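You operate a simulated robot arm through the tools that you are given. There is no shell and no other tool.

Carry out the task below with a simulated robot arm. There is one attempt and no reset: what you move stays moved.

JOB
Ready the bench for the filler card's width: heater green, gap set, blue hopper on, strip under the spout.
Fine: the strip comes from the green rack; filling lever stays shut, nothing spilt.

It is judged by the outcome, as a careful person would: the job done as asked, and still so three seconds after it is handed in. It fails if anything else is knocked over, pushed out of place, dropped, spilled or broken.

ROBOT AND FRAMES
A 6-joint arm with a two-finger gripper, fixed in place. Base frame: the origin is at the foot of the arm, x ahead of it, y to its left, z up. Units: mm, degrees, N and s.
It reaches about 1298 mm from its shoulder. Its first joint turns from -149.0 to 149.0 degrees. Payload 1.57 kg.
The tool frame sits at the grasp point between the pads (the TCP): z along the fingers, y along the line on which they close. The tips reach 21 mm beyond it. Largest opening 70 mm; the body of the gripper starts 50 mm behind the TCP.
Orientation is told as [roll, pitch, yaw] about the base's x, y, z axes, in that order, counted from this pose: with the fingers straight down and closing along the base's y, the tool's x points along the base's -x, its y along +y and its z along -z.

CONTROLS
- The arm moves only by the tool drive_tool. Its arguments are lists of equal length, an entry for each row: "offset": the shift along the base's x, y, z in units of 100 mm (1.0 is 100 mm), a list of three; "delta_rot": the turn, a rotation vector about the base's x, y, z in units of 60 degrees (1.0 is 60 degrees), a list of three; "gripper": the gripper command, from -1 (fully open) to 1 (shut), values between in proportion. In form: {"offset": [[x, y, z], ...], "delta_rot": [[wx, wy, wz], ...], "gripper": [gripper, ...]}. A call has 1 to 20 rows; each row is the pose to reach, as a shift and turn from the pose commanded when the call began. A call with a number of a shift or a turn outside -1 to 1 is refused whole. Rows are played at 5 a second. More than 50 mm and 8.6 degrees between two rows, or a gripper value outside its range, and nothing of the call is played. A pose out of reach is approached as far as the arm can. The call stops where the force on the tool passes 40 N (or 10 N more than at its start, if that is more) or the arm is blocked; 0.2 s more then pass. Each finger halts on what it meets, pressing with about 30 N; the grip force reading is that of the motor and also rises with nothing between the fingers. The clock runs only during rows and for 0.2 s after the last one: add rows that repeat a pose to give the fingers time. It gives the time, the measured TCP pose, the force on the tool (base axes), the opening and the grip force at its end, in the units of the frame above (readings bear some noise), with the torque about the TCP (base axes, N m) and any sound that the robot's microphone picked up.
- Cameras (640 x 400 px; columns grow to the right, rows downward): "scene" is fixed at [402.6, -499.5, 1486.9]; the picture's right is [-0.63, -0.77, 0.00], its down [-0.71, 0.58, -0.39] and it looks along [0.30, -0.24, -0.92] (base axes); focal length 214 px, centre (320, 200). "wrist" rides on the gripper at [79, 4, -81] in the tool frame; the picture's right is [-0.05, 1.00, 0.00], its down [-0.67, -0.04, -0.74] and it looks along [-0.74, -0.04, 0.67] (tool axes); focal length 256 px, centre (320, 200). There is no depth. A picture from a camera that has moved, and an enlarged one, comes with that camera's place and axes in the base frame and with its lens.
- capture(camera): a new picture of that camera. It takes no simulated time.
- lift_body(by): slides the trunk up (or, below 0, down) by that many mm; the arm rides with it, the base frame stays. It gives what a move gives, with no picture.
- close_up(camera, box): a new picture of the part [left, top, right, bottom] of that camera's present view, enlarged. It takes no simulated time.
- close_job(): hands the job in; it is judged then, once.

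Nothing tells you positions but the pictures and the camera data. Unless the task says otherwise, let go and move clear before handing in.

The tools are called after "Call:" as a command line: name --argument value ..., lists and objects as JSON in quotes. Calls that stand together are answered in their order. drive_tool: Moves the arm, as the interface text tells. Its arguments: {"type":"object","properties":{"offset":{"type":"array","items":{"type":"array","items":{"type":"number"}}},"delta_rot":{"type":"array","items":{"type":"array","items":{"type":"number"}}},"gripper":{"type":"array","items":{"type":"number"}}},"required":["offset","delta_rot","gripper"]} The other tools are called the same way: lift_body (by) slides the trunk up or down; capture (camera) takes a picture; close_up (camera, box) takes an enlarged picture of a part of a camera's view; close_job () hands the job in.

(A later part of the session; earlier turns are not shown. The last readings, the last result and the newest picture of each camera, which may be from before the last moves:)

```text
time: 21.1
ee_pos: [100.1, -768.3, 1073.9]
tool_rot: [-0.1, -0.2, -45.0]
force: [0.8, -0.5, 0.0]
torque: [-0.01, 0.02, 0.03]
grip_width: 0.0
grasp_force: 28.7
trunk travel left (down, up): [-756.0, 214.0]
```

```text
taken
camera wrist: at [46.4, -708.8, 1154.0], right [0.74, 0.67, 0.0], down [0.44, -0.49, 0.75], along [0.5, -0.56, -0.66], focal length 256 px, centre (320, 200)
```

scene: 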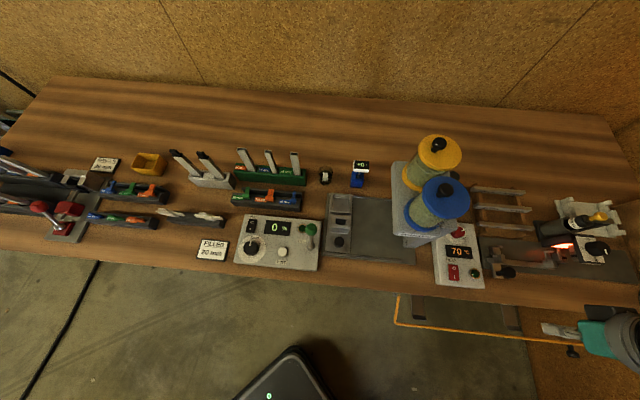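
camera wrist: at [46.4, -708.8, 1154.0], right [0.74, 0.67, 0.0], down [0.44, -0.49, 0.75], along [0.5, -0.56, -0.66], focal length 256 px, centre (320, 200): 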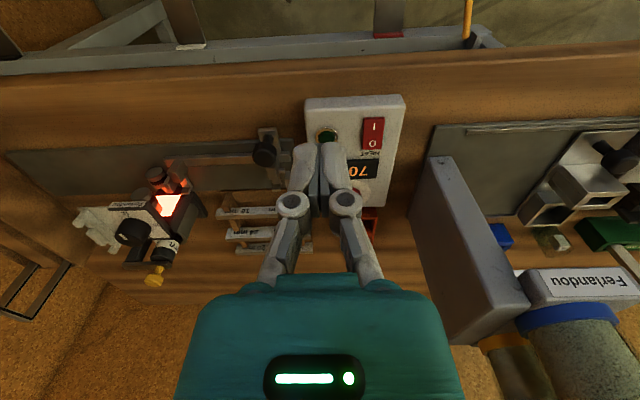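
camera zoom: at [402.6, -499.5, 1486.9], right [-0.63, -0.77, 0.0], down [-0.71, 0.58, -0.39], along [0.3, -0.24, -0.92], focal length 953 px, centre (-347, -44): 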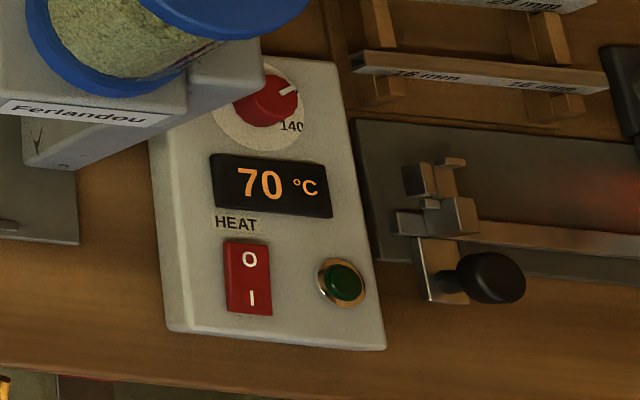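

Call:
drive_tool --offset '[[-0.33, -0.33, 0], [-0.66, -0.66, 0], [-0.99, -0.99, 0], [-0.99, -0.99, 0]]' --delta_rot '[[0, 0, 0], [0, 0, 0], [0, 0, 0], [0, 0, 0]]' --gripper '[1, 1, 1, 1]'

Call:
close_up --camera "scene" --box '[420, 210, 520, 300]'

Call:
capture --camera "wrist"

Call:
close_up --camera "wrist" --box '[160, 80, 400, 240]'

```text
time: 22.1
ee_pos: [1.4, -867.2, 1073.3]
tool_rot: [0.0, -0.2, -44.9]
force: [-0.3, 0.1, 0.5]
torque: [0.02, -0.01, 0.0]
grip_width: 0.1
grasp_force: 28.4
trunk travel left (down, up): [-756.0, 214.0]
```

```text
4.44 times, centred on (470, 255) of scene
camera zoom: at [402.6, -499.5, 1486.9], right [-0.63, -0.77, 0.0], down [-0.71, 0.58, -0.39], along [0.3, -0.24, -0.92], focal length 953 px, centre (-347, -44)
```

zoom: 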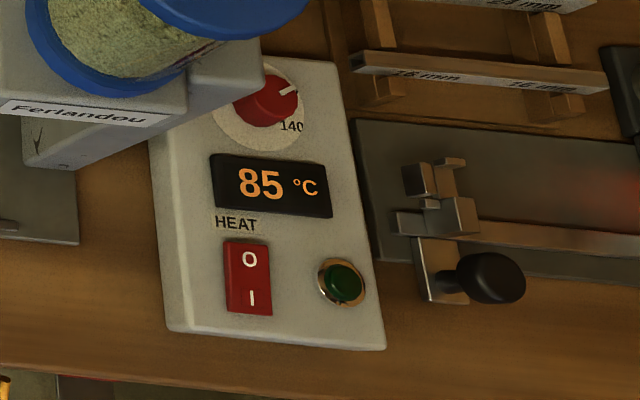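

```text
taken
camera wrist: at [-52.0, -808.0, 1154.2], right [0.74, 0.67, 0.0], down [0.44, -0.49, 0.75], along [0.5, -0.56, -0.66], focal length 256 px, centre (320, 200)
```

wrist: 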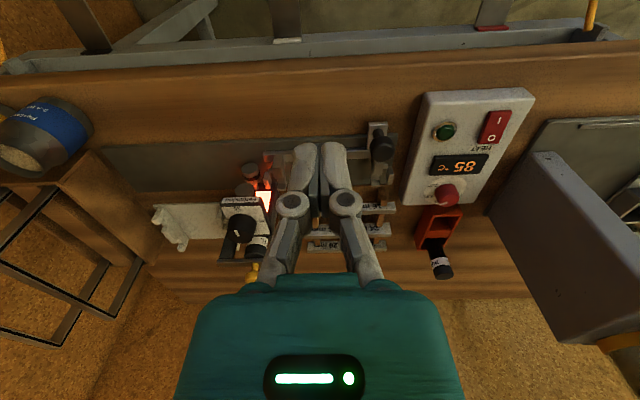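

```text
2.50 times, centred on (280, 160) of wrist
camera zoom: at [-52.0, -808.0, 1154.2], right [0.74, 0.67, 0.0], down [0.44, -0.49, 0.75], along [0.5, -0.56, -0.66], focal length 640 px, centre (420, 300)
```

zoom: 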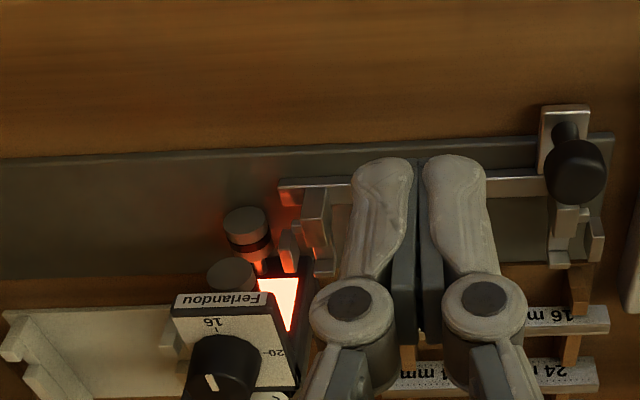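

Temperature is 85 °C and still rising. I'll zoom in on the gap dial with its 16/20/24 scale.

Call:
close_up --camera "wrist" --box '[200, 170, 300, 270]'

Call:
close_up --camera "scene" --box '[560, 220, 640, 270]'

Call:
close_up --camera "wrist" --box '[150, 180, 270, 290]'

```text
4.00 times, centred on (250, 220) of wrist
camera zoom: at [-52.0, -808.0, 1154.2], right [0.74, 0.67, 0.0], down [0.44, -0.49, 0.75], along [0.5, -0.56, -0.66], focal length 1024 px, centre (600, 120)
```

zoom: 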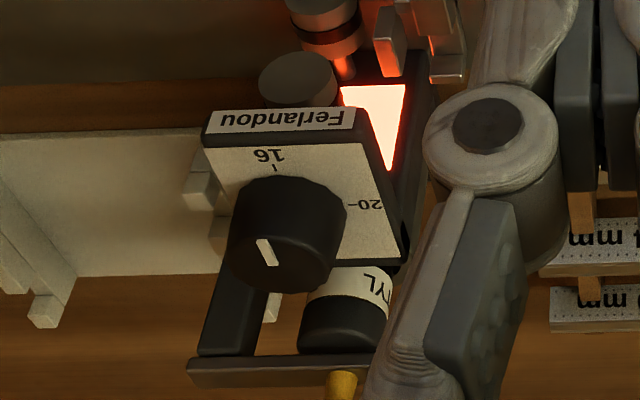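

```text
8.00 times, centred on (600, 245) of scene
camera zoom: at [402.6, -499.5, 1486.9], right [-0.63, -0.77, 0.0], down [-0.71, 0.58, -0.39], along [0.3, -0.24, -0.92], focal length 1716 px, centre (-1920, -160)
```

zoom: 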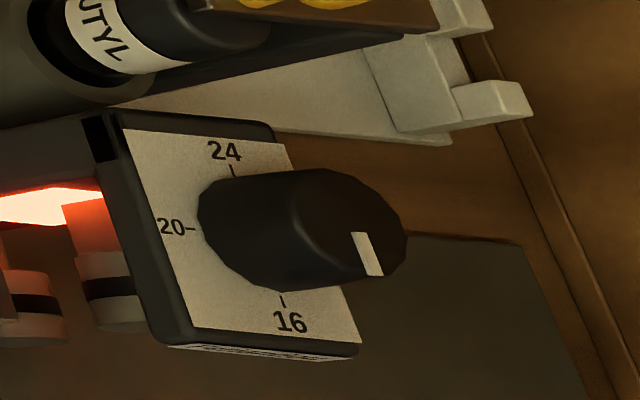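

```text
3.64 times, centred on (210, 235) of wrist
camera zoom: at [-52.0, -808.0, 1154.2], right [0.74, 0.67, 0.0], down [0.44, -0.49, 0.75], along [0.5, -0.56, -0.66], focal length 931 px, centre (720, 73)
```

zoom: 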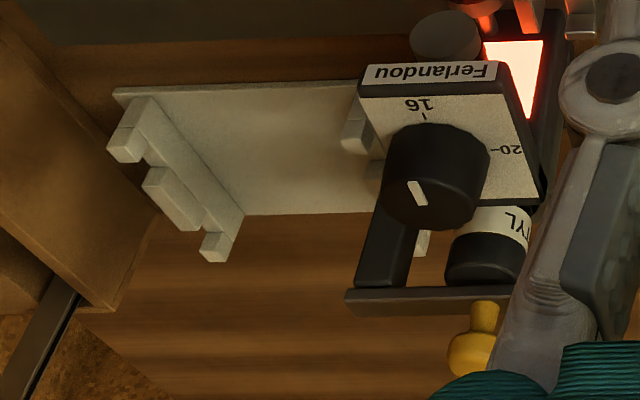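

The gap knob top is at about u≈719, v≈789, z≈981 and its pointer sits near 16, with 20 at the left side. I'll move in front of it with the fingers open for a straight look.

Call:
drive_tool --offset '[[-0.08, -0.33, 0], [-0.16, -0.66, 0], [-0.24, -1.0, 0], [-0.24, -1.0, 0]]' --delta_rot '[[0, 0, 0], [0, 0, 0], [0, 0, 0], [0, 0, 0]]' --gripper '[-1, -1, -1, -1]'

Call:
capture --camera "wrist"

Call:
close_up --camera "wrist" --box '[220, 120, 400, 250]'

Call:
capture --camera "scene"

Call:
close_up --camera "scene" --box '[420, 210, 520, 300]'

```text
time: 23.1
ee_pos: [-19.9, -967.0, 1074.9]
tool_rot: [-0.2, -0.2, -45.0]
force: [0.0, 0.3, 0.8]
torque: [0.03, -0.01, -0.04]
grip_width: 70.1
grasp_force: 0.0
trunk travel left (down, up): [-756.0, 214.0]
```

```text
taken
camera wrist: at [-73.8, -908.4, 1154.2], right [0.74, 0.67, 0.0], down [0.45, -0.49, 0.75], along [0.5, -0.56, -0.66], focal length 256 px, centre (320, 200)
```

wrist: 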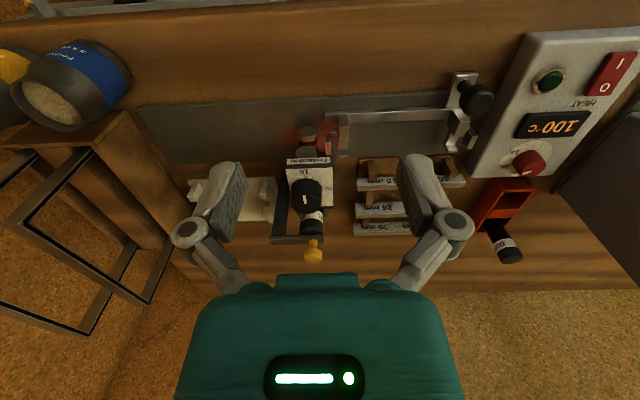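

```text
3.08 times, centred on (310, 185) of wrist
camera zoom: at [-73.8, -908.4, 1154.2], right [0.74, 0.67, 0.0], down [0.45, -0.49, 0.75], along [0.5, -0.56, -0.66], focal length 788 px, centre (351, 246)
```

zoom: 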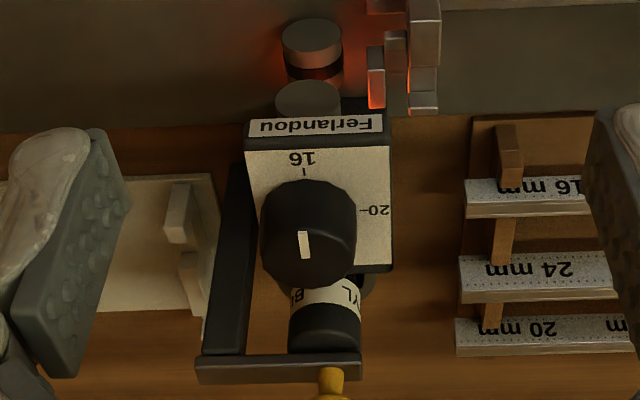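

```text
taken
```

scene: 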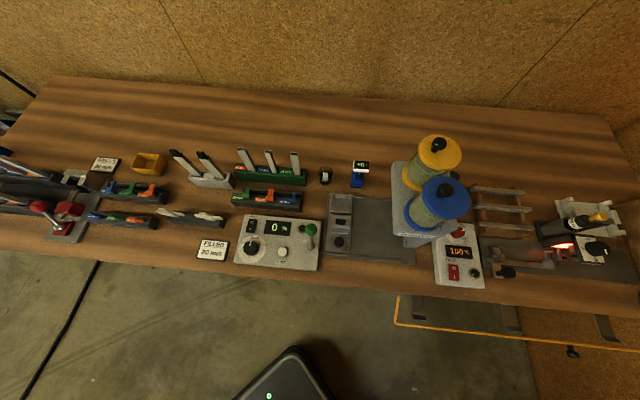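

```text
4.44 times, centred on (470, 255) of scene
camera zoom: at [402.6, -499.5, 1486.9], right [-0.63, -0.77, 0.0], down [-0.71, 0.58, -0.39], along [0.3, -0.24, -0.92], focal length 953 px, centre (-347, -44)
```

zoom: 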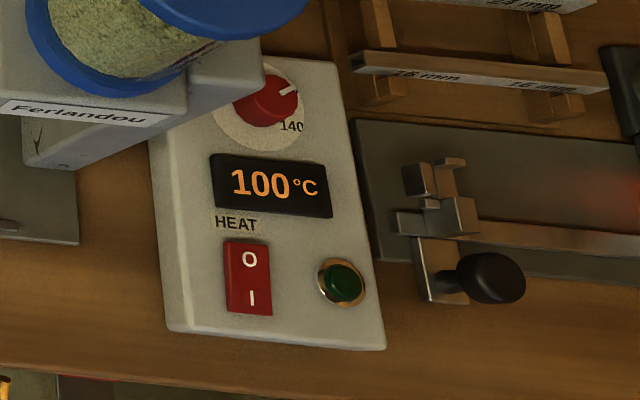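

Now it's clear: the pointer is at 16 (front), 20 is at the left (90° clockwise from above) and 24 is at the back. I'll move over the knob and pre-turn the gripper 45° counter-clockwise so one grip covers the whole turn.

Call:
drive_tool --offset '[[0.1, -0.16, 0], [0.22, -0.32, 0], [0.33, -0.48, 0], [0.44, -0.64, 0], [0.55, -0.8, 0], [0.65, -0.96, 0], [0.65, -0.96, 0]]' --delta_rot '[[0, 0, 0.13], [0, 0, 0.26], [0, 0, 0.39], [0, 0, 0.52], [0, 0, 0.65], [0, 0, 0.75], [0, 0, 0.75]]' --gripper '[-1, -1, -1, -1, -1, -1, -1]'

Call:
capture --camera "wrist"

Call:
close_up --camera "wrist" --box '[220, 40, 420, 200]'

Call:
capture --camera "scene"

Call:
close_up --camera "scene" --box '[420, 210, 520, 300]'

```text
time: 24.7
ee_pos: [41.8, -1064.3, 1074.2]
tool_rot: [-0.1, -0.3, 0.1]
force: [0.7, -0.3, -0.4]
torque: [0.02, 0.01, -0.01]
grip_width: 69.7
grasp_force: 0.0
trunk travel left (down, up): [-756.0, 214.0]
```

```text
taken
camera wrist: at [-37.3, -1060.1, 1154.2], right [0.05, 1.0, 0.0], down [0.66, -0.03, 0.75], along [0.75, -0.04, -0.66], focal length 256 px, centre (320, 200)
```

wrist: 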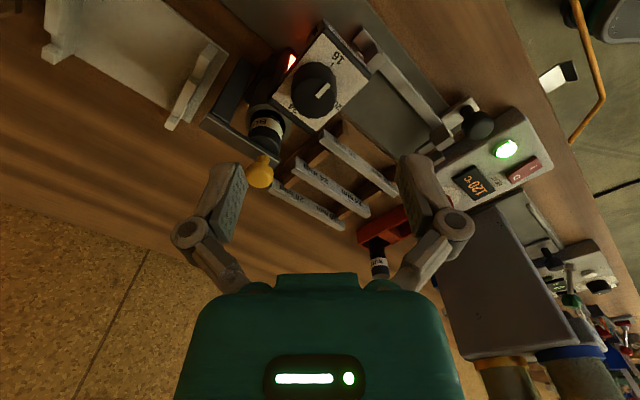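

```text
2.50 times, centred on (320, 120) of wrist
camera zoom: at [-37.3, -1060.1, 1154.2], right [0.05, 1.0, 0.0], down [0.66, -0.03, 0.75], along [0.75, -0.04, -0.66], focal length 640 px, centre (320, 400)
```

zoom: 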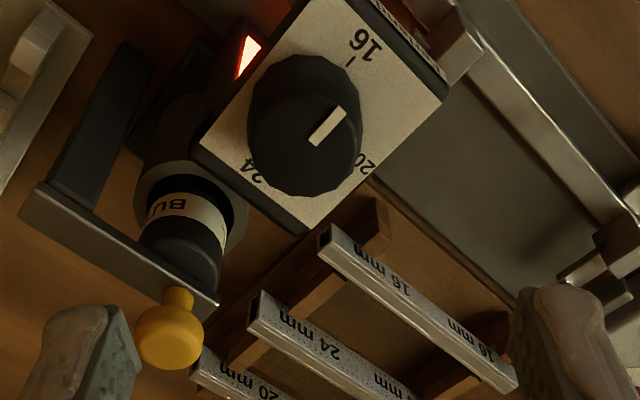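

```text
taken
```

scene: 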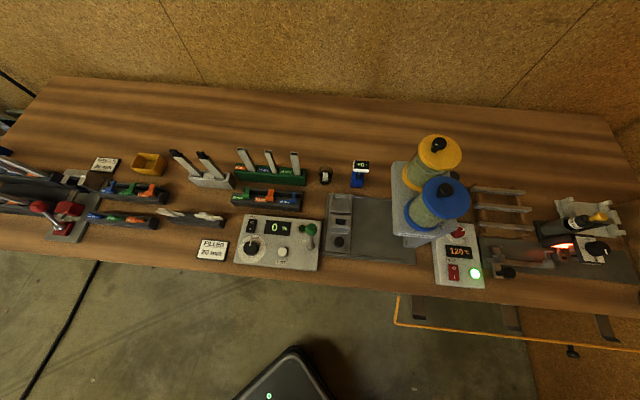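

```text
4.44 times, centred on (470, 255) of scene
camera zoom: at [402.6, -499.5, 1486.9], right [-0.63, -0.77, 0.0], down [-0.71, 0.58, -0.39], along [0.3, -0.24, -0.92], focal length 953 px, centre (-347, -44)
```

zoom: 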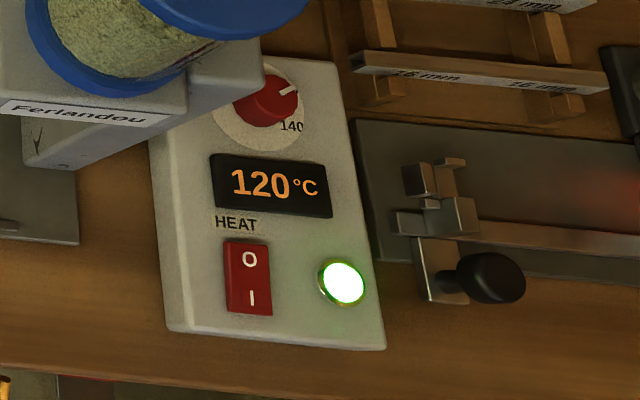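

The heater lamp is now lit green at 120 °C, so that part is done. Next I'll centre over the gap knob and lower partway to refine alignment.

Call:
drive_tool --offset '[[0.045, -0.03, 0], [0.045, -0.03, 0]]' --delta_rot '[[0, 0, 0], [0, 0, 0]]' --gripper '[-1, -1]'

Call:
lift_body --by -50

Call:
capture --camera "wrist"

Call:
close_up --camera "wrist" --box '[220, 70, 420, 200]'

Call:
capture --camera "scene"

```text
time: 25.3
ee_pos: [48.5, -1066.9, 1074.8]
tool_rot: [-0.1, -0.2, 0.0]
force: [0.6, -0.8, -0.4]
torque: [0.01, 0.0, 0.0]
grip_width: 70.0
grasp_force: 0.0
trunk travel left (down, up): [-756.0, 214.0]
```

```text
time: 26.2
ee_pos: [48.0, -1066.1, 1023.5]
tool_rot: [-0.1, -0.2, 0.0]
force: [0.2, -1.3, 0.0]
torque: [-0.01, -0.01, 0.0]
grip_width: 70.1
grasp_force: 0.0
trunk travel left (down, up): [-706.0, 264.0]
```

```text
taken
camera wrist: at [-32.4, -1062.2, 1104.3], right [0.05, 1.0, 0.0], down [0.66, -0.03, 0.75], along [0.75, -0.04, -0.66], focal length 256 px, centre (320, 200)
```

wrist: 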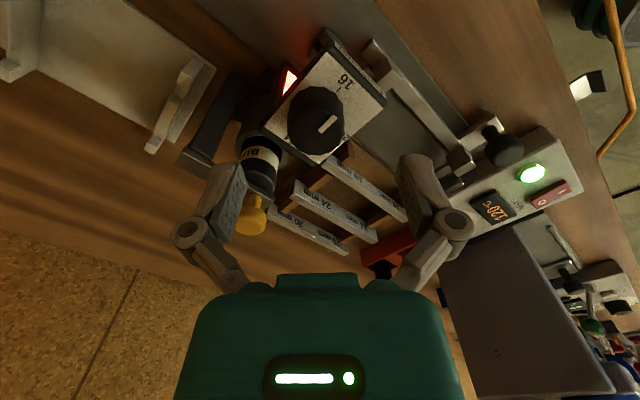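

```text
3.08 times, centred on (320, 135) of wrist
camera zoom: at [-32.4, -1062.2, 1104.3], right [0.05, 1.0, 0.0], down [0.66, -0.03, 0.75], along [0.75, -0.04, -0.66], focal length 788 px, centre (320, 400)
```

zoom: 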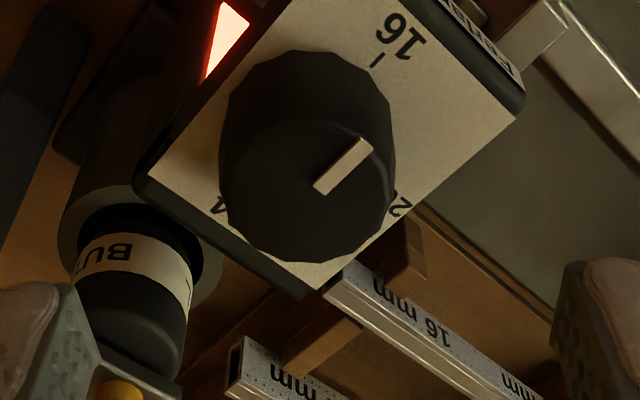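

```text
taken
```

scene: 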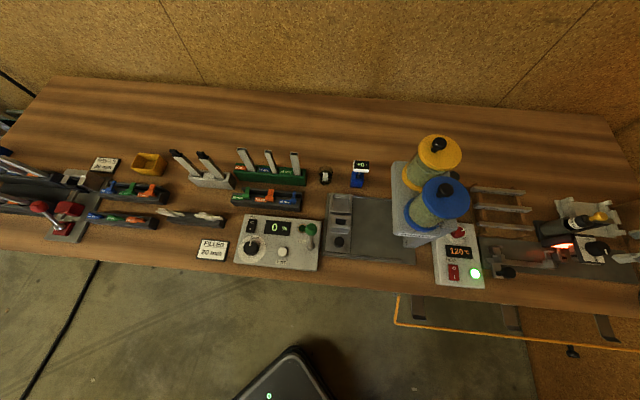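

Alignment over the knob is within about 2 mm. I'll correct that, then lower until the pads straddle the knob, staying a few millimetres above its plate.

Call:
drive_tool --offset '[[0.01, -0.02, 0], [0.01, -0.02, 0]]' --delta_rot '[[0, 0, 0], [0, 0, 0]]' --gripper '[-1, -1]'

Call:
lift_body --by -38

Call:
capture --camera "wrist"

Call:
close_up --camera "scene" --box '[540, 200, 640, 280]'

```text
time: 26.8
ee_pos: [47.9, -1069.6, 1025.0]
tool_rot: [0.0, -0.2, 0.0]
force: [-0.1, 0.0, -0.5]
torque: [0.02, 0.0, -0.01]
grip_width: 70.0
grasp_force: 0.0
trunk travel left (down, up): [-706.0, 264.0]
```

```text
time: 27.6
ee_pos: [49.5, -1067.9, 986.2]
tool_rot: [-0.2, -0.2, -0.1]
force: [0.0, -0.4, 0.5]
torque: [-0.02, -0.01, 0.01]
grip_width: 69.8
grasp_force: 0.1
trunk travel left (down, up): [-668.0, 302.0]
```

```text
taken
camera wrist: at [-31.4, -1064.5, 1066.3], right [0.05, 1.0, 0.0], down [0.66, -0.03, 0.75], along [0.75, -0.04, -0.66], focal length 256 px, centre (320, 200)
```

wrist: 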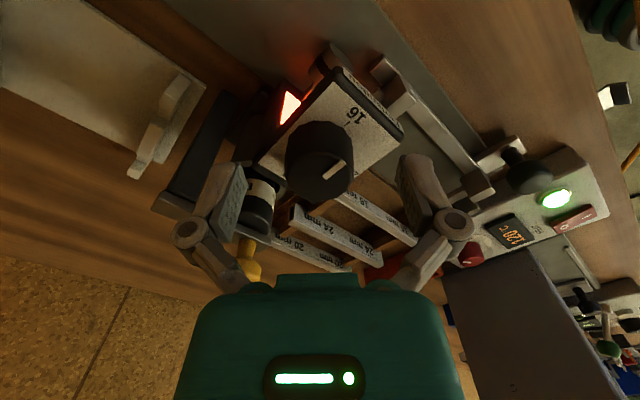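

```text
5.00 times, centred on (590, 240) of scene
camera zoom: at [402.6, -499.5, 1486.9], right [-0.63, -0.77, 0.0], down [-0.71, 0.58, -0.39], along [0.3, -0.24, -0.92], focal length 1072 px, centre (-1030, 0)
```

zoom: 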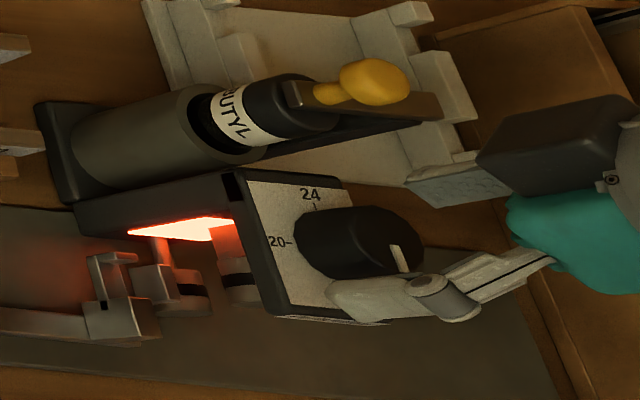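

The fingers straddle the knob. I'll close on it.

Call:
drive_tool --offset '[[0, 0, 0], [0, 0, 0], [0, 0, 0], [0, 0, 0]]' --delta_rot '[[0, 0, 0], [0, 0, 0], [0, 0, 0], [0, 0, 0]]' --gripper '[1, 1, 1, 1]'

Call:
capture --camera "wrist"

Call:
close_up --camera "wrist" --box '[220, 70, 420, 220]'

Call:
close_up --camera "scene" --box '[540, 200, 640, 280]'

```text
time: 28.6
ee_pos: [49.2, -1068.8, 986.3]
tool_rot: [-0.3, -0.2, 0.1]
force: [-0.5, -5.9, 6.7]
torque: [-0.18, 0.05, -0.04]
grip_width: 31.8
grasp_force: 31.4
trunk travel left (down, up): [-668.0, 302.0]
```

```text
taken
camera wrist: at [-31.4, -1064.8, 1066.5], right [0.05, 1.0, 0.0], down [0.66, -0.03, 0.75], along [0.75, -0.04, -0.66], focal length 256 px, centre (320, 200)
```

wrist: 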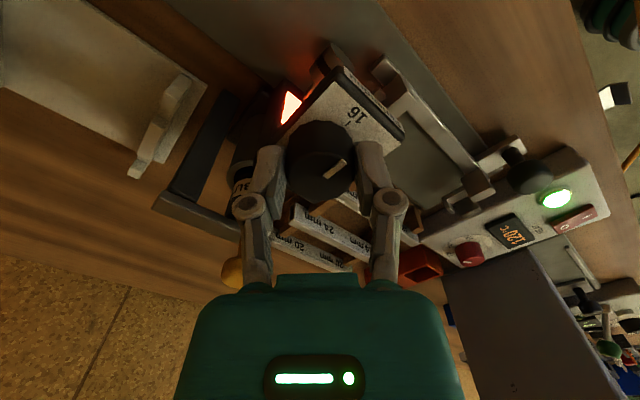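

```text
2.67 times, centred on (320, 145) of wrist
camera zoom: at [-31.4, -1064.8, 1066.5], right [0.05, 1.0, 0.0], down [0.66, -0.03, 0.75], along [0.75, -0.04, -0.66], focal length 683 px, centre (320, 347)
```

zoom: 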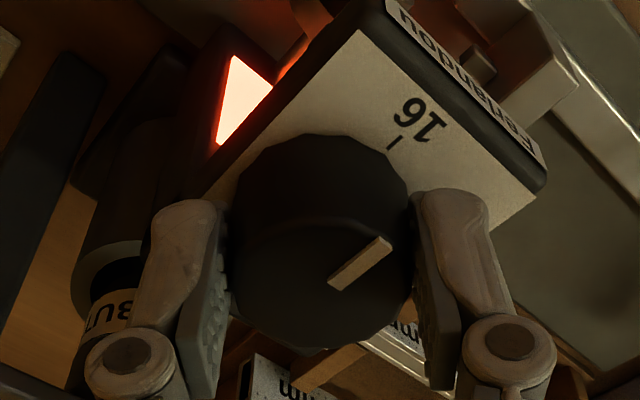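

```text
5.00 times, centred on (590, 240) of scene
camera zoom: at [402.6, -499.5, 1486.9], right [-0.63, -0.77, 0.0], down [-0.71, 0.58, -0.39], along [0.3, -0.24, -0.92], focal length 1072 px, centre (-1030, 0)
```

zoom: 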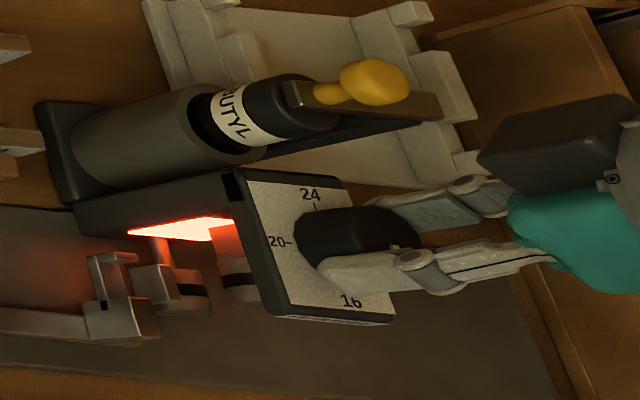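

The grip on the knob is good at 31.8 mm. Now I'll turn clockwise, starting with 45°.

Call:
drive_tool --offset '[[0, 0, 0], [0, 0, 0], [0, 0, 0], [0, 0, 0], [0, 0, 0], [0, 0, 0], [0, 0, 0]]' --delta_rot '[[0, 0, -0.11], [0, 0, -0.22], [0, 0, -0.33], [0, 0, -0.44], [0, 0, -0.55], [0, 0, -0.66], [0, 0, -0.75]]' --gripper '[1, 1, 1, 1, 1, 1, 1]'

Call:
capture --camera "wrist"

Call:
close_up --camera "wrist" --box '[220, 70, 420, 220]'

Call:
close_up --camera "scene" --box '[540, 200, 640, 280]'

```text
time: 30.2
ee_pos: [49.4, -1067.6, 986.3]
tool_rot: [0.0, -0.1, -45.0]
force: [1.8, 15.7, -8.3]
torque: [-0.28, -0.63, 0.04]
grip_width: 31.8
grasp_force: 32.0
trunk travel left (down, up): [-668.0, 302.0]
```

```text
taken
camera wrist: at [-4.2, -1008.4, 1066.7], right [0.75, 0.67, 0.0], down [0.44, -0.5, 0.75], along [0.5, -0.56, -0.67], focal length 256 px, centre (320, 200)
```

wrist: 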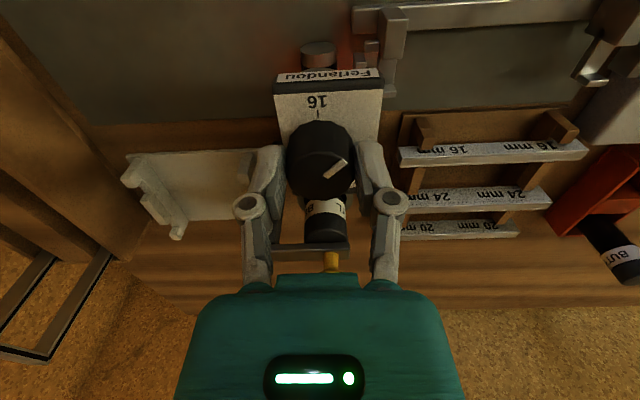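

```text
2.67 times, centred on (320, 145) of wrist
camera zoom: at [-4.2, -1008.4, 1066.7], right [0.75, 0.67, 0.0], down [0.44, -0.5, 0.75], along [0.5, -0.56, -0.67], focal length 683 px, centre (320, 347)
```

zoom: 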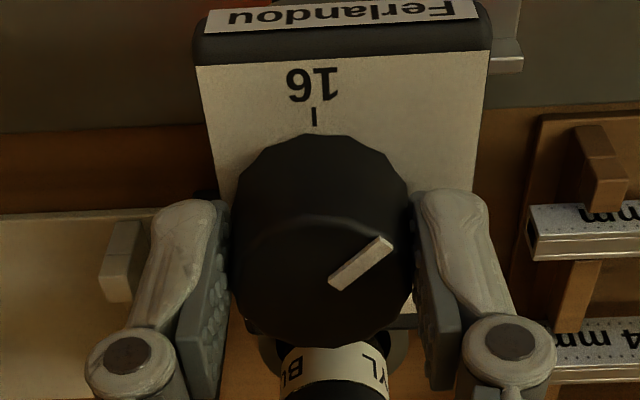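

```text
5.00 times, centred on (590, 240) of scene
camera zoom: at [402.6, -499.5, 1486.9], right [-0.63, -0.77, 0.0], down [-0.71, 0.58, -0.39], along [0.3, -0.24, -0.92], focal length 1072 px, centre (-1030, 0)
```

zoom: 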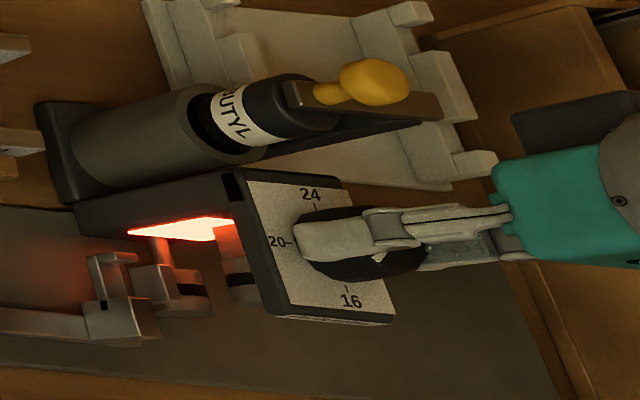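

The knob is turning with the gripper, and the pointer is now halfway between 16 and 20. I'll continue with the other 45°, easing slightly toward the side force.

Call:
drive_tool --offset '[[0.002, 0.006, 0], [0.003, 0.007, 0], [0.005, 0.008, 0], [0.007, 0.009, 0], [0.009, 0.01, 0], [0.01, 0.012, 0], [0.012, 0.012, 0]]' --delta_rot '[[0, 0, -0.11], [0, 0, -0.22], [0, 0, -0.33], [0, 0, -0.44], [0, 0, -0.55], [0, 0, -0.66], [0, 0, -0.75]]' --gripper '[1, 1, 1, 1, 1, 1, 1]'

Call:
capture --camera "wrist"

Call:
close_up --camera "wrist" --box '[220, 70, 420, 220]'

Call:
close_up --camera "scene" --box '[540, 200, 640, 280]'

```text
time: 31.8
ee_pos: [51.1, -1067.0, 987.1]
tool_rot: [-0.1, -0.1, -90.1]
force: [7.1, 13.6, -6.1]
torque: [1.02, -0.08, 0.03]
grip_width: 31.7
grasp_force: 31.5
trunk travel left (down, up): [-668.0, 302.0]
```

```text
taken
camera wrist: at [55.2, -987.5, 1066.7], right [1.0, -0.06, 0.0], down [-0.04, -0.66, 0.75], along [-0.04, -0.75, -0.67], focal length 256 px, centre (320, 200)
```

wrist: 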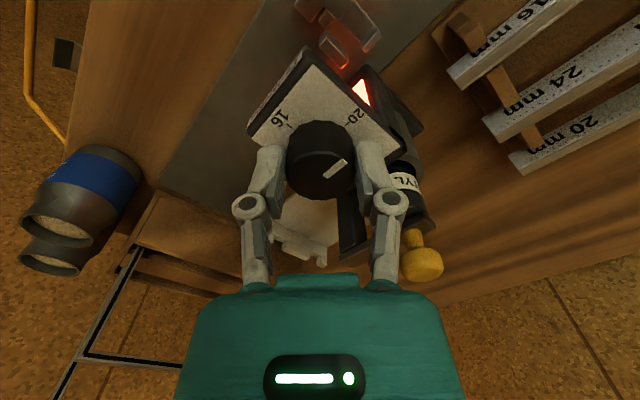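

```text
2.67 times, centred on (320, 145) of wrist
camera zoom: at [55.2, -987.5, 1066.7], right [1.0, -0.06, 0.0], down [-0.04, -0.66, 0.75], along [-0.04, -0.75, -0.67], focal length 683 px, centre (320, 347)
```

zoom: 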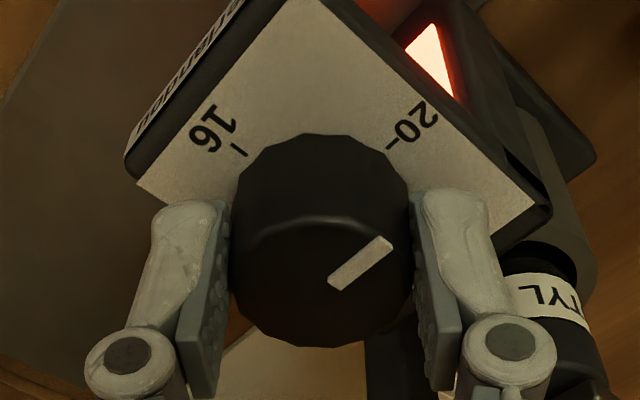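

```text
5.00 times, centred on (590, 240) of scene
camera zoom: at [402.6, -499.5, 1486.9], right [-0.63, -0.77, 0.0], down [-0.71, 0.58, -0.39], along [0.3, -0.24, -0.92], focal length 1072 px, centre (-1030, 0)
```

zoom: 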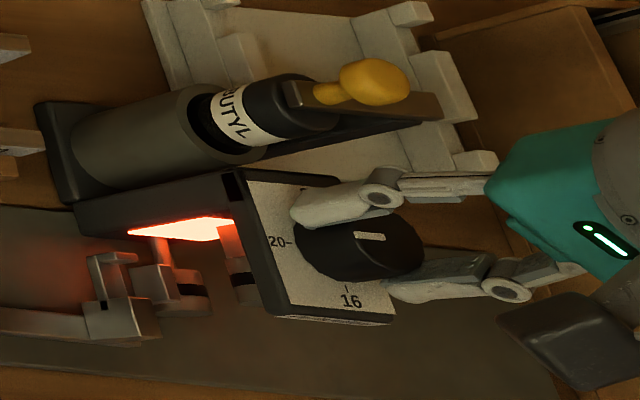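

The pointer now appears aligned with 20. I'll release, raise clear and verify.

Call:
drive_tool --offset '[[0, 0, 0], [0, 0, 0], [0, 0, 0], [0, 0, 0]]' --delta_rot '[[0, 0, 0], [0, 0, 0], [0, 0, 0], [0, 0, 0]]' --gripper '[-1, -1, -1, -1]'

Call:
lift_body --by 90

Call:
close_up --camera "wrist" --box '[240, 40, 400, 140]'

Call:
close_up --camera "scene" --box '[560, 220, 640, 270]'

```text
time: 32.8
ee_pos: [48.4, -1066.6, 985.9]
tool_rot: [-0.1, -0.1, -90.0]
force: [-0.5, -0.4, -0.5]
torque: [-0.01, 0.01, 0.05]
grip_width: 70.1
grasp_force: 0.1
trunk travel left (down, up): [-668.0, 302.0]
```

```text
time: 34.1
ee_pos: [48.7, -1067.3, 1076.6]
tool_rot: [-0.2, -0.2, -90.0]
force: [-0.1, -0.1, 0.4]
torque: [-0.02, -0.01, 0.01]
grip_width: 70.0
grasp_force: 0.1
trunk travel left (down, up): [-758.0, 212.0]
```

```text
4.00 times, centred on (320, 90) of wrist
camera zoom: at [53.6, -987.9, 1156.1], right [1.0, -0.05, 0.0], down [-0.03, -0.66, 0.75], along [-0.04, -0.75, -0.66], focal length 1024 px, centre (320, 640)
```

zoom: 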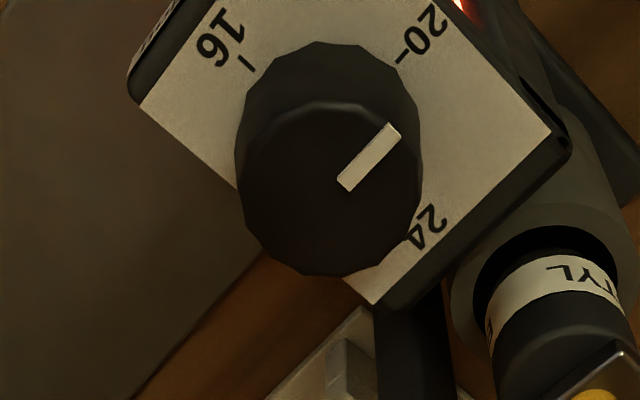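

```text
8.00 times, centred on (600, 245) of scene
camera zoom: at [402.6, -499.5, 1486.9], right [-0.63, -0.77, 0.0], down [-0.71, 0.58, -0.39], along [0.3, -0.24, -0.92], focal length 1716 px, centre (-1920, -160)
```

zoom: 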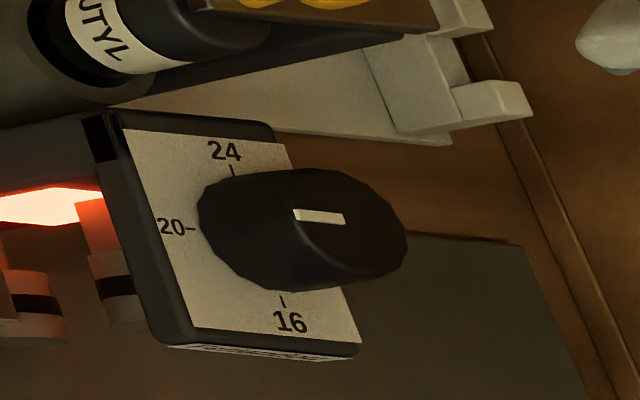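

The pointer now lies along the 20 tick in both views, and the heater lamp is green. Next comes the selector for the blue hopper at the left, so I'll retreat to the front of the bench first and turn the gripper back.

Call:
drive_tool --offset '[[-0.16, 0.16, 0], [-0.33, 0.33, 0], [-0.5, 0.5, 0], [-0.66, 0.66, 0], [-0.83, 0.83, 0], [-0.99, 0.99, 0]]' --delta_rot '[[0, 0, 0.13], [0, 0, 0.26], [0, 0, 0.39], [0, 0, 0.52], [0, 0, 0.65], [0, 0, 0.75]]' --gripper '[-1, -1, -1, -1, -1, -1]'

Call:
drive_tool --offset '[[0.2, 0.3, 0], [0.4, 0.6, 0], [0.6, 0.9, 0], [0.7, 1.0, 0]]' --delta_rot '[[0, 0, 0], [0, 0, 0], [0, 0, 0], [0, 0, 0]]' --gripper '[-1, -1, -1, -1]'

Call:
capture --camera "scene"

Call:
capture --camera "wrist"

```text
time: 35.5
ee_pos: [-50.2, -968.5, 1076.8]
tool_rot: [-0.2, -0.2, -44.8]
force: [0.5, 0.3, 0.0]
torque: [0.0, 0.01, 0.01]
grip_width: 70.1
grasp_force: 0.2
trunk travel left (down, up): [-758.0, 212.0]
```

```text
time: 36.5
ee_pos: [20.7, -866.4, 1077.2]
tool_rot: [-0.1, -0.2, -45.0]
force: [0.2, 0.8, 0.1]
torque: [-0.03, -0.01, -0.02]
grip_width: 70.0
grasp_force: 0.1
trunk travel left (down, up): [-758.0, 212.0]
```

```text
taken
```

scene: 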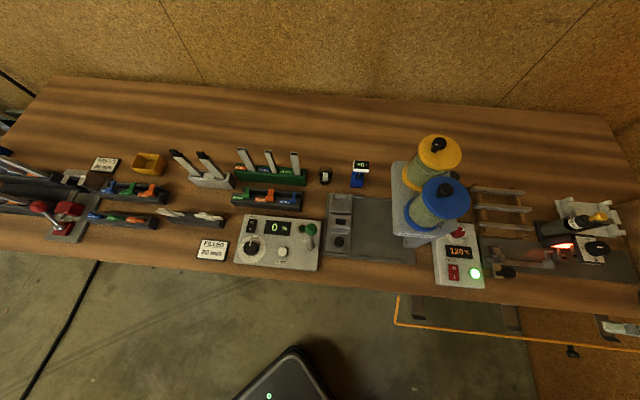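

```text
taken
camera wrist: at [-33.0, -807.7, 1156.4], right [0.74, 0.67, 0.0], down [0.44, -0.49, 0.75], along [0.5, -0.56, -0.66], focal length 256 px, centre (320, 200)
```

wrist: 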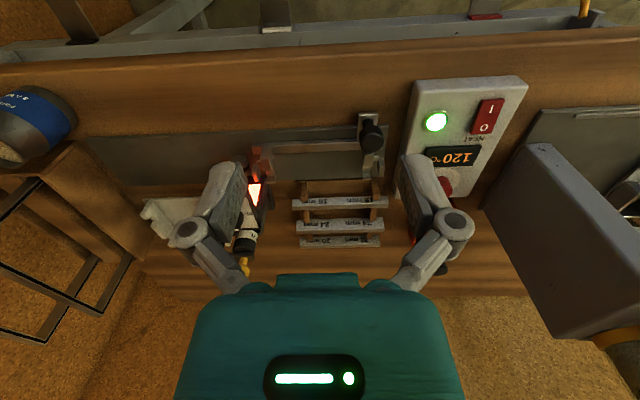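

The heater lamp stays green. I'll travel left along the front of the bench, well clear of the hopper head.

Call:
drive_tool --offset '[[0.3, 0.4, 0], [0.55, 0.75, 0], [0.75, 1.0, 0], [0.85, 1.0, 0]]' --delta_rot '[[0, 0, 0], [0, 0, 0], [0, 0, 0], [0, 0, 0]]' --gripper '[-1, -1, -1, -1]'

Call:
capture --camera "scene"

Call:
drive_tool --offset '[[0.33, 0.33, 0], [0.66, 0.66, 0], [0.99, 0.99, 0]]' --delta_rot '[[0, 0, 0], [0, 0, 0], [0, 0, 0]]' --gripper '[-1, -1, -1]'

Call:
capture --camera "scene"

```text
time: 37.5
ee_pos: [104.8, -767.6, 1075.9]
tool_rot: [-0.2, -0.1, -45.0]
force: [-0.1, 0.0, -1.1]
torque: [0.01, -0.02, 0.03]
grip_width: 70.1
grasp_force: 0.1
trunk travel left (down, up): [-758.0, 212.0]
```

```text
taken
```

scene: 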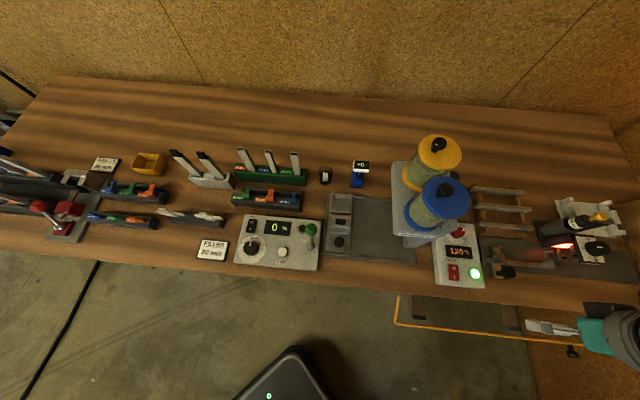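

```text
time: 38.3
ee_pos: [205.6, -670.1, 1076.0]
tool_rot: [-0.1, -0.2, -45.0]
force: [0.2, -0.1, 0.4]
torque: [-0.04, -0.02, 0.0]
grip_width: 69.8
grasp_force: 0.0
trunk travel left (down, up): [-758.0, 212.0]
```

```text
taken
```

scene: 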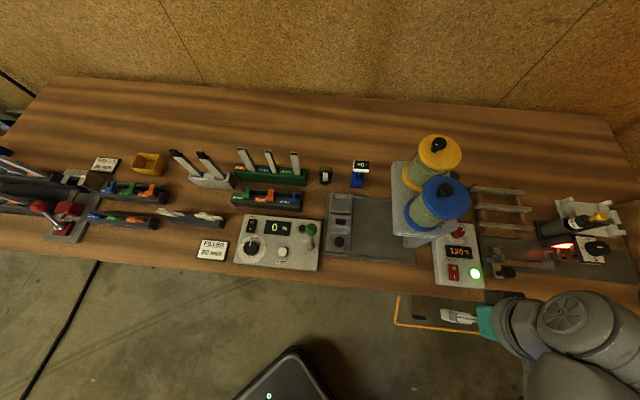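

Call:
drive_tool --offset '[[0.33, 0.33, 0], [0.66, 0.66, 0], [0.99, 0.99, 0]]' --delta_rot '[[0, 0, 0], [0, 0, 0], [0, 0, 0]]' --gripper '[-1, -1, -1]'

Call:
capture --camera "scene"

Call:
capture --camera "wrist"

```text
time: 39.1
ee_pos: [302.7, -570.4, 1075.2]
tool_rot: [-0.1, -0.3, -45.0]
force: [0.0, -0.1, -0.4]
torque: [0.0, -0.01, 0.0]
grip_width: 70.2
grasp_force: 0.1
trunk travel left (down, up): [-758.0, 212.0]
```

```text
taken
```

scene: 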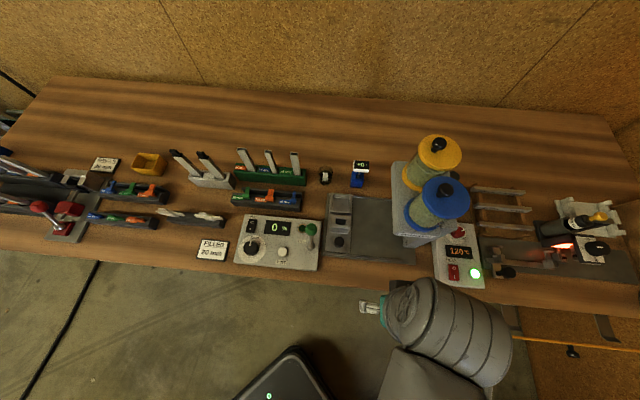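

```text
taken
camera wrist: at [249.7, -511.6, 1156.3], right [0.74, 0.67, 0.0], down [0.44, -0.49, 0.75], along [0.5, -0.56, -0.66], focal length 256 px, centre (320, 200)
```

wrist: 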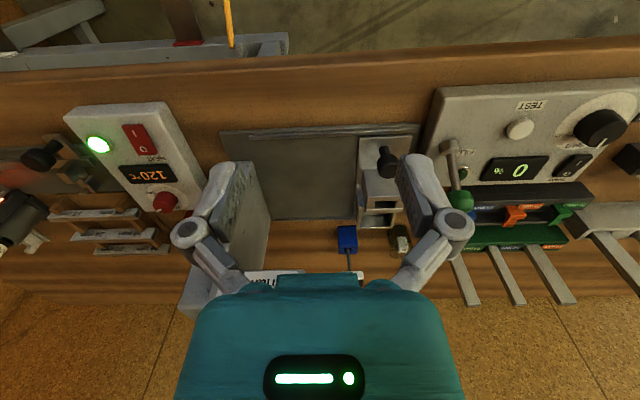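

Call:
drive_tool --offset '[[0.33, 0.33, 0], [0.66, 0.66, 0], [0.99, 0.99, 0]]' --delta_rot '[[0, 0, 0], [0, 0, 0], [0, 0, 0]]' --gripper '[-1, -1, -1]'

Call:
drive_tool --offset '[[0.33, 0.33, 0], [0.66, 0.66, 0], [0.99, 0.99, 0], [0.99, 0.99, 0]]' --delta_rot '[[0, 0, 0], [0, 0, 0], [0, 0, 0], [0, 0, 0]]' --gripper '[-1, -1, -1, -1]'

Call:
capture --camera "scene"

Call:
capture --camera "wrist"

Call:
close_up --camera "wrist" --box '[220, 60, 420, 190]'

```text
time: 39.9
ee_pos: [403.0, -471.5, 1076.5]
tool_rot: [0.0, -0.1, -45.0]
force: [0.2, -0.6, -0.1]
torque: [-0.01, 0.03, -0.02]
grip_width: 70.5
grasp_force: 0.1
trunk travel left (down, up): [-758.0, 212.0]
```

```text
time: 40.9
ee_pos: [504.0, -370.2, 1077.3]
tool_rot: [0.0, -0.3, -45.1]
force: [-0.1, 0.5, -0.4]
torque: [-0.03, 0.01, 0.0]
grip_width: 69.9
grasp_force: 0.0
trunk travel left (down, up): [-758.0, 212.0]
```

```text
taken
```

scene: 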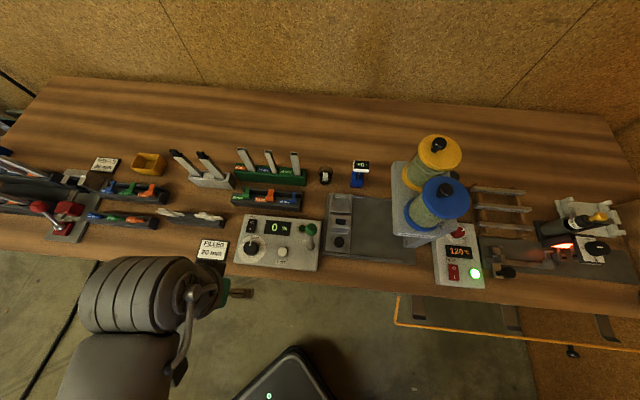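

```text
taken
camera wrist: at [449.4, -311.8, 1156.3], right [0.74, 0.67, 0.0], down [0.44, -0.49, 0.75], along [0.5, -0.56, -0.66], focal length 256 px, centre (320, 200)
```

wrist: 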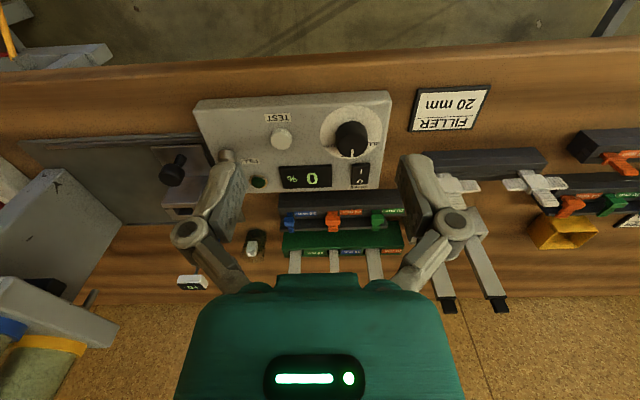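

```text
3.08 times, centred on (320, 125) of wrist
camera zoom: at [449.4, -311.8, 1156.3], right [0.74, 0.67, 0.0], down [0.44, -0.49, 0.75], along [0.5, -0.56, -0.66], focal length 788 px, centre (320, 431)
```

zoom: 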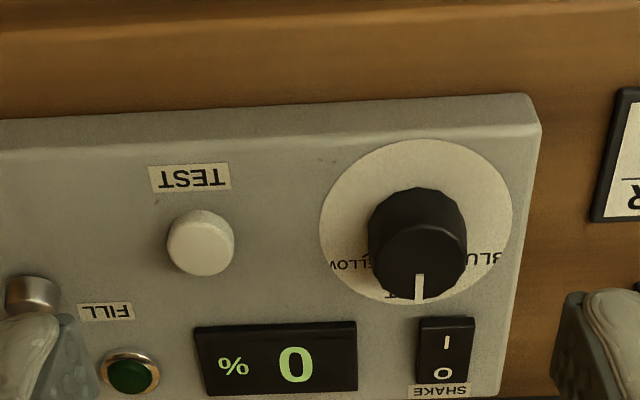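

The selector pointer is at SHUT (away side), with BLUE to its left and YELLOW to its right. I'll zoom in to find the tick angle for BLUE.

Call:
close_up --camera "wrist" --box '[315, 95, 395, 170]'

Call:
close_up --camera "scene" --box '[235, 235, 275, 265]'

```text
5.33 times, centred on (355, 132) of wrist
camera zoom: at [449.4, -311.8, 1156.3], right [0.74, 0.67, 0.0], down [0.44, -0.49, 0.75], along [0.5, -0.56, -0.66], focal length 1365 px, centre (133, 560)
```

zoom: 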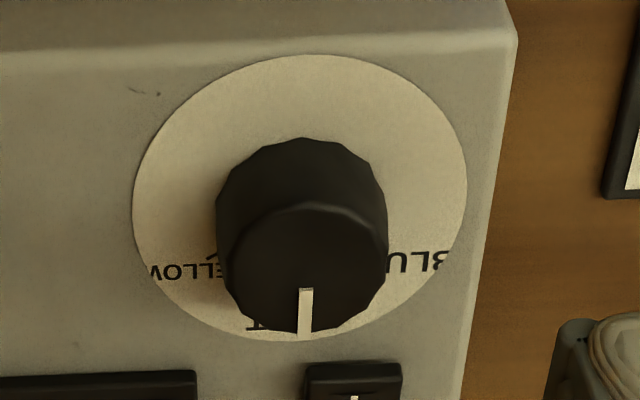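

```text
13.33 times, centred on (255, 250) of scene
camera zoom: at [402.6, -499.5, 1486.9], right [-0.63, -0.77, 0.0], down [-0.71, 0.58, -0.39], along [0.3, -0.24, -0.92], focal length 2860 px, centre (1187, -467)
```

zoom: 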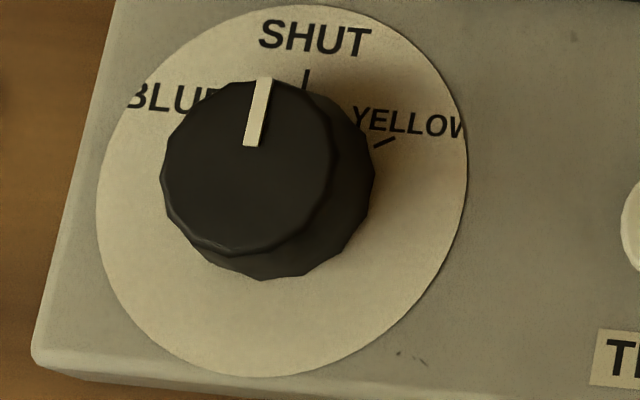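

BLUE should be about 60° counter-clockwise from SHUT, the mirror image of the YELLOW tick. I'll position over the selector with the gripper pre-turned 30° clockwise.

Call:
drive_tool --offset '[[0.25, -0.13, 0], [0.5, -0.26, 0], [0.75, -0.39, 0], [0.983, -0.516, 0], [0.983, -0.516, 0]]' --delta_rot '[[0, 0, -0.125], [0, 0, -0.25], [0, 0, -0.375], [0, 0, -0.5], [0, 0, -0.5]]' --gripper '[-1, -1, -1, -1, -1]'

Call:
lift_body --by -90

Call:
capture --camera "wrist"

Call:
close_up --camera "wrist" --box '[240, 50, 400, 160]'

Call:
capture --camera "scene"

```text
time: 42.1
ee_pos: [600.3, -422.5, 1077.0]
tool_rot: [-0.1, -0.1, -75.0]
force: [0.3, 0.9, -0.1]
torque: [-0.02, -0.01, -0.01]
grip_width: 70.1
grasp_force: 0.0
trunk travel left (down, up): [-758.0, 212.0]
```

```text
time: 43.3
ee_pos: [599.5, -423.7, 986.7]
tool_rot: [-0.1, -0.2, -75.0]
force: [-0.5, -0.4, -0.4]
torque: [-0.04, -0.02, -0.01]
grip_width: 70.1
grasp_force: 0.0
trunk travel left (down, up): [-668.0, 302.0]
```

```text
taken
camera wrist: at [584.1, -345.3, 1066.3], right [0.98, 0.21, 0.0], down [0.14, -0.65, 0.75], along [0.15, -0.73, -0.66], focal length 256 px, centre (320, 200)
```

wrist: 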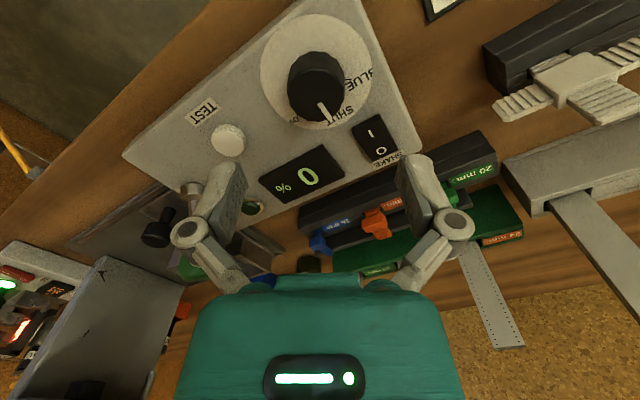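

```text
3.64 times, centred on (320, 105) of wrist
camera zoom: at [584.1, -345.3, 1066.3], right [0.98, 0.21, 0.0], down [0.14, -0.65, 0.75], along [0.15, -0.73, -0.66], focal length 931 px, centre (320, 546)
```

zoom: 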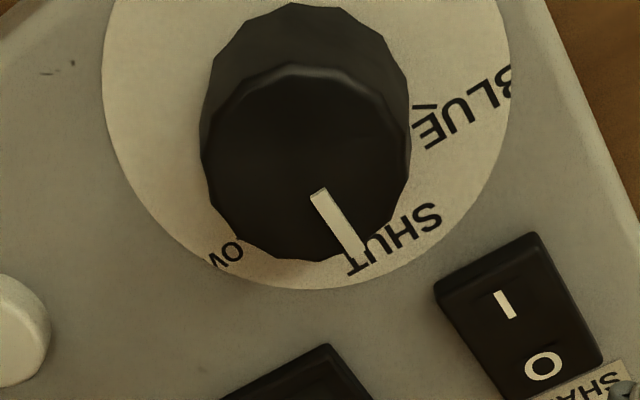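

```text
taken
```

scene: 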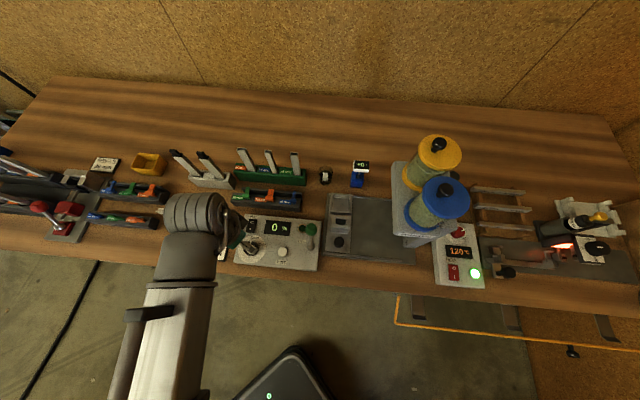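

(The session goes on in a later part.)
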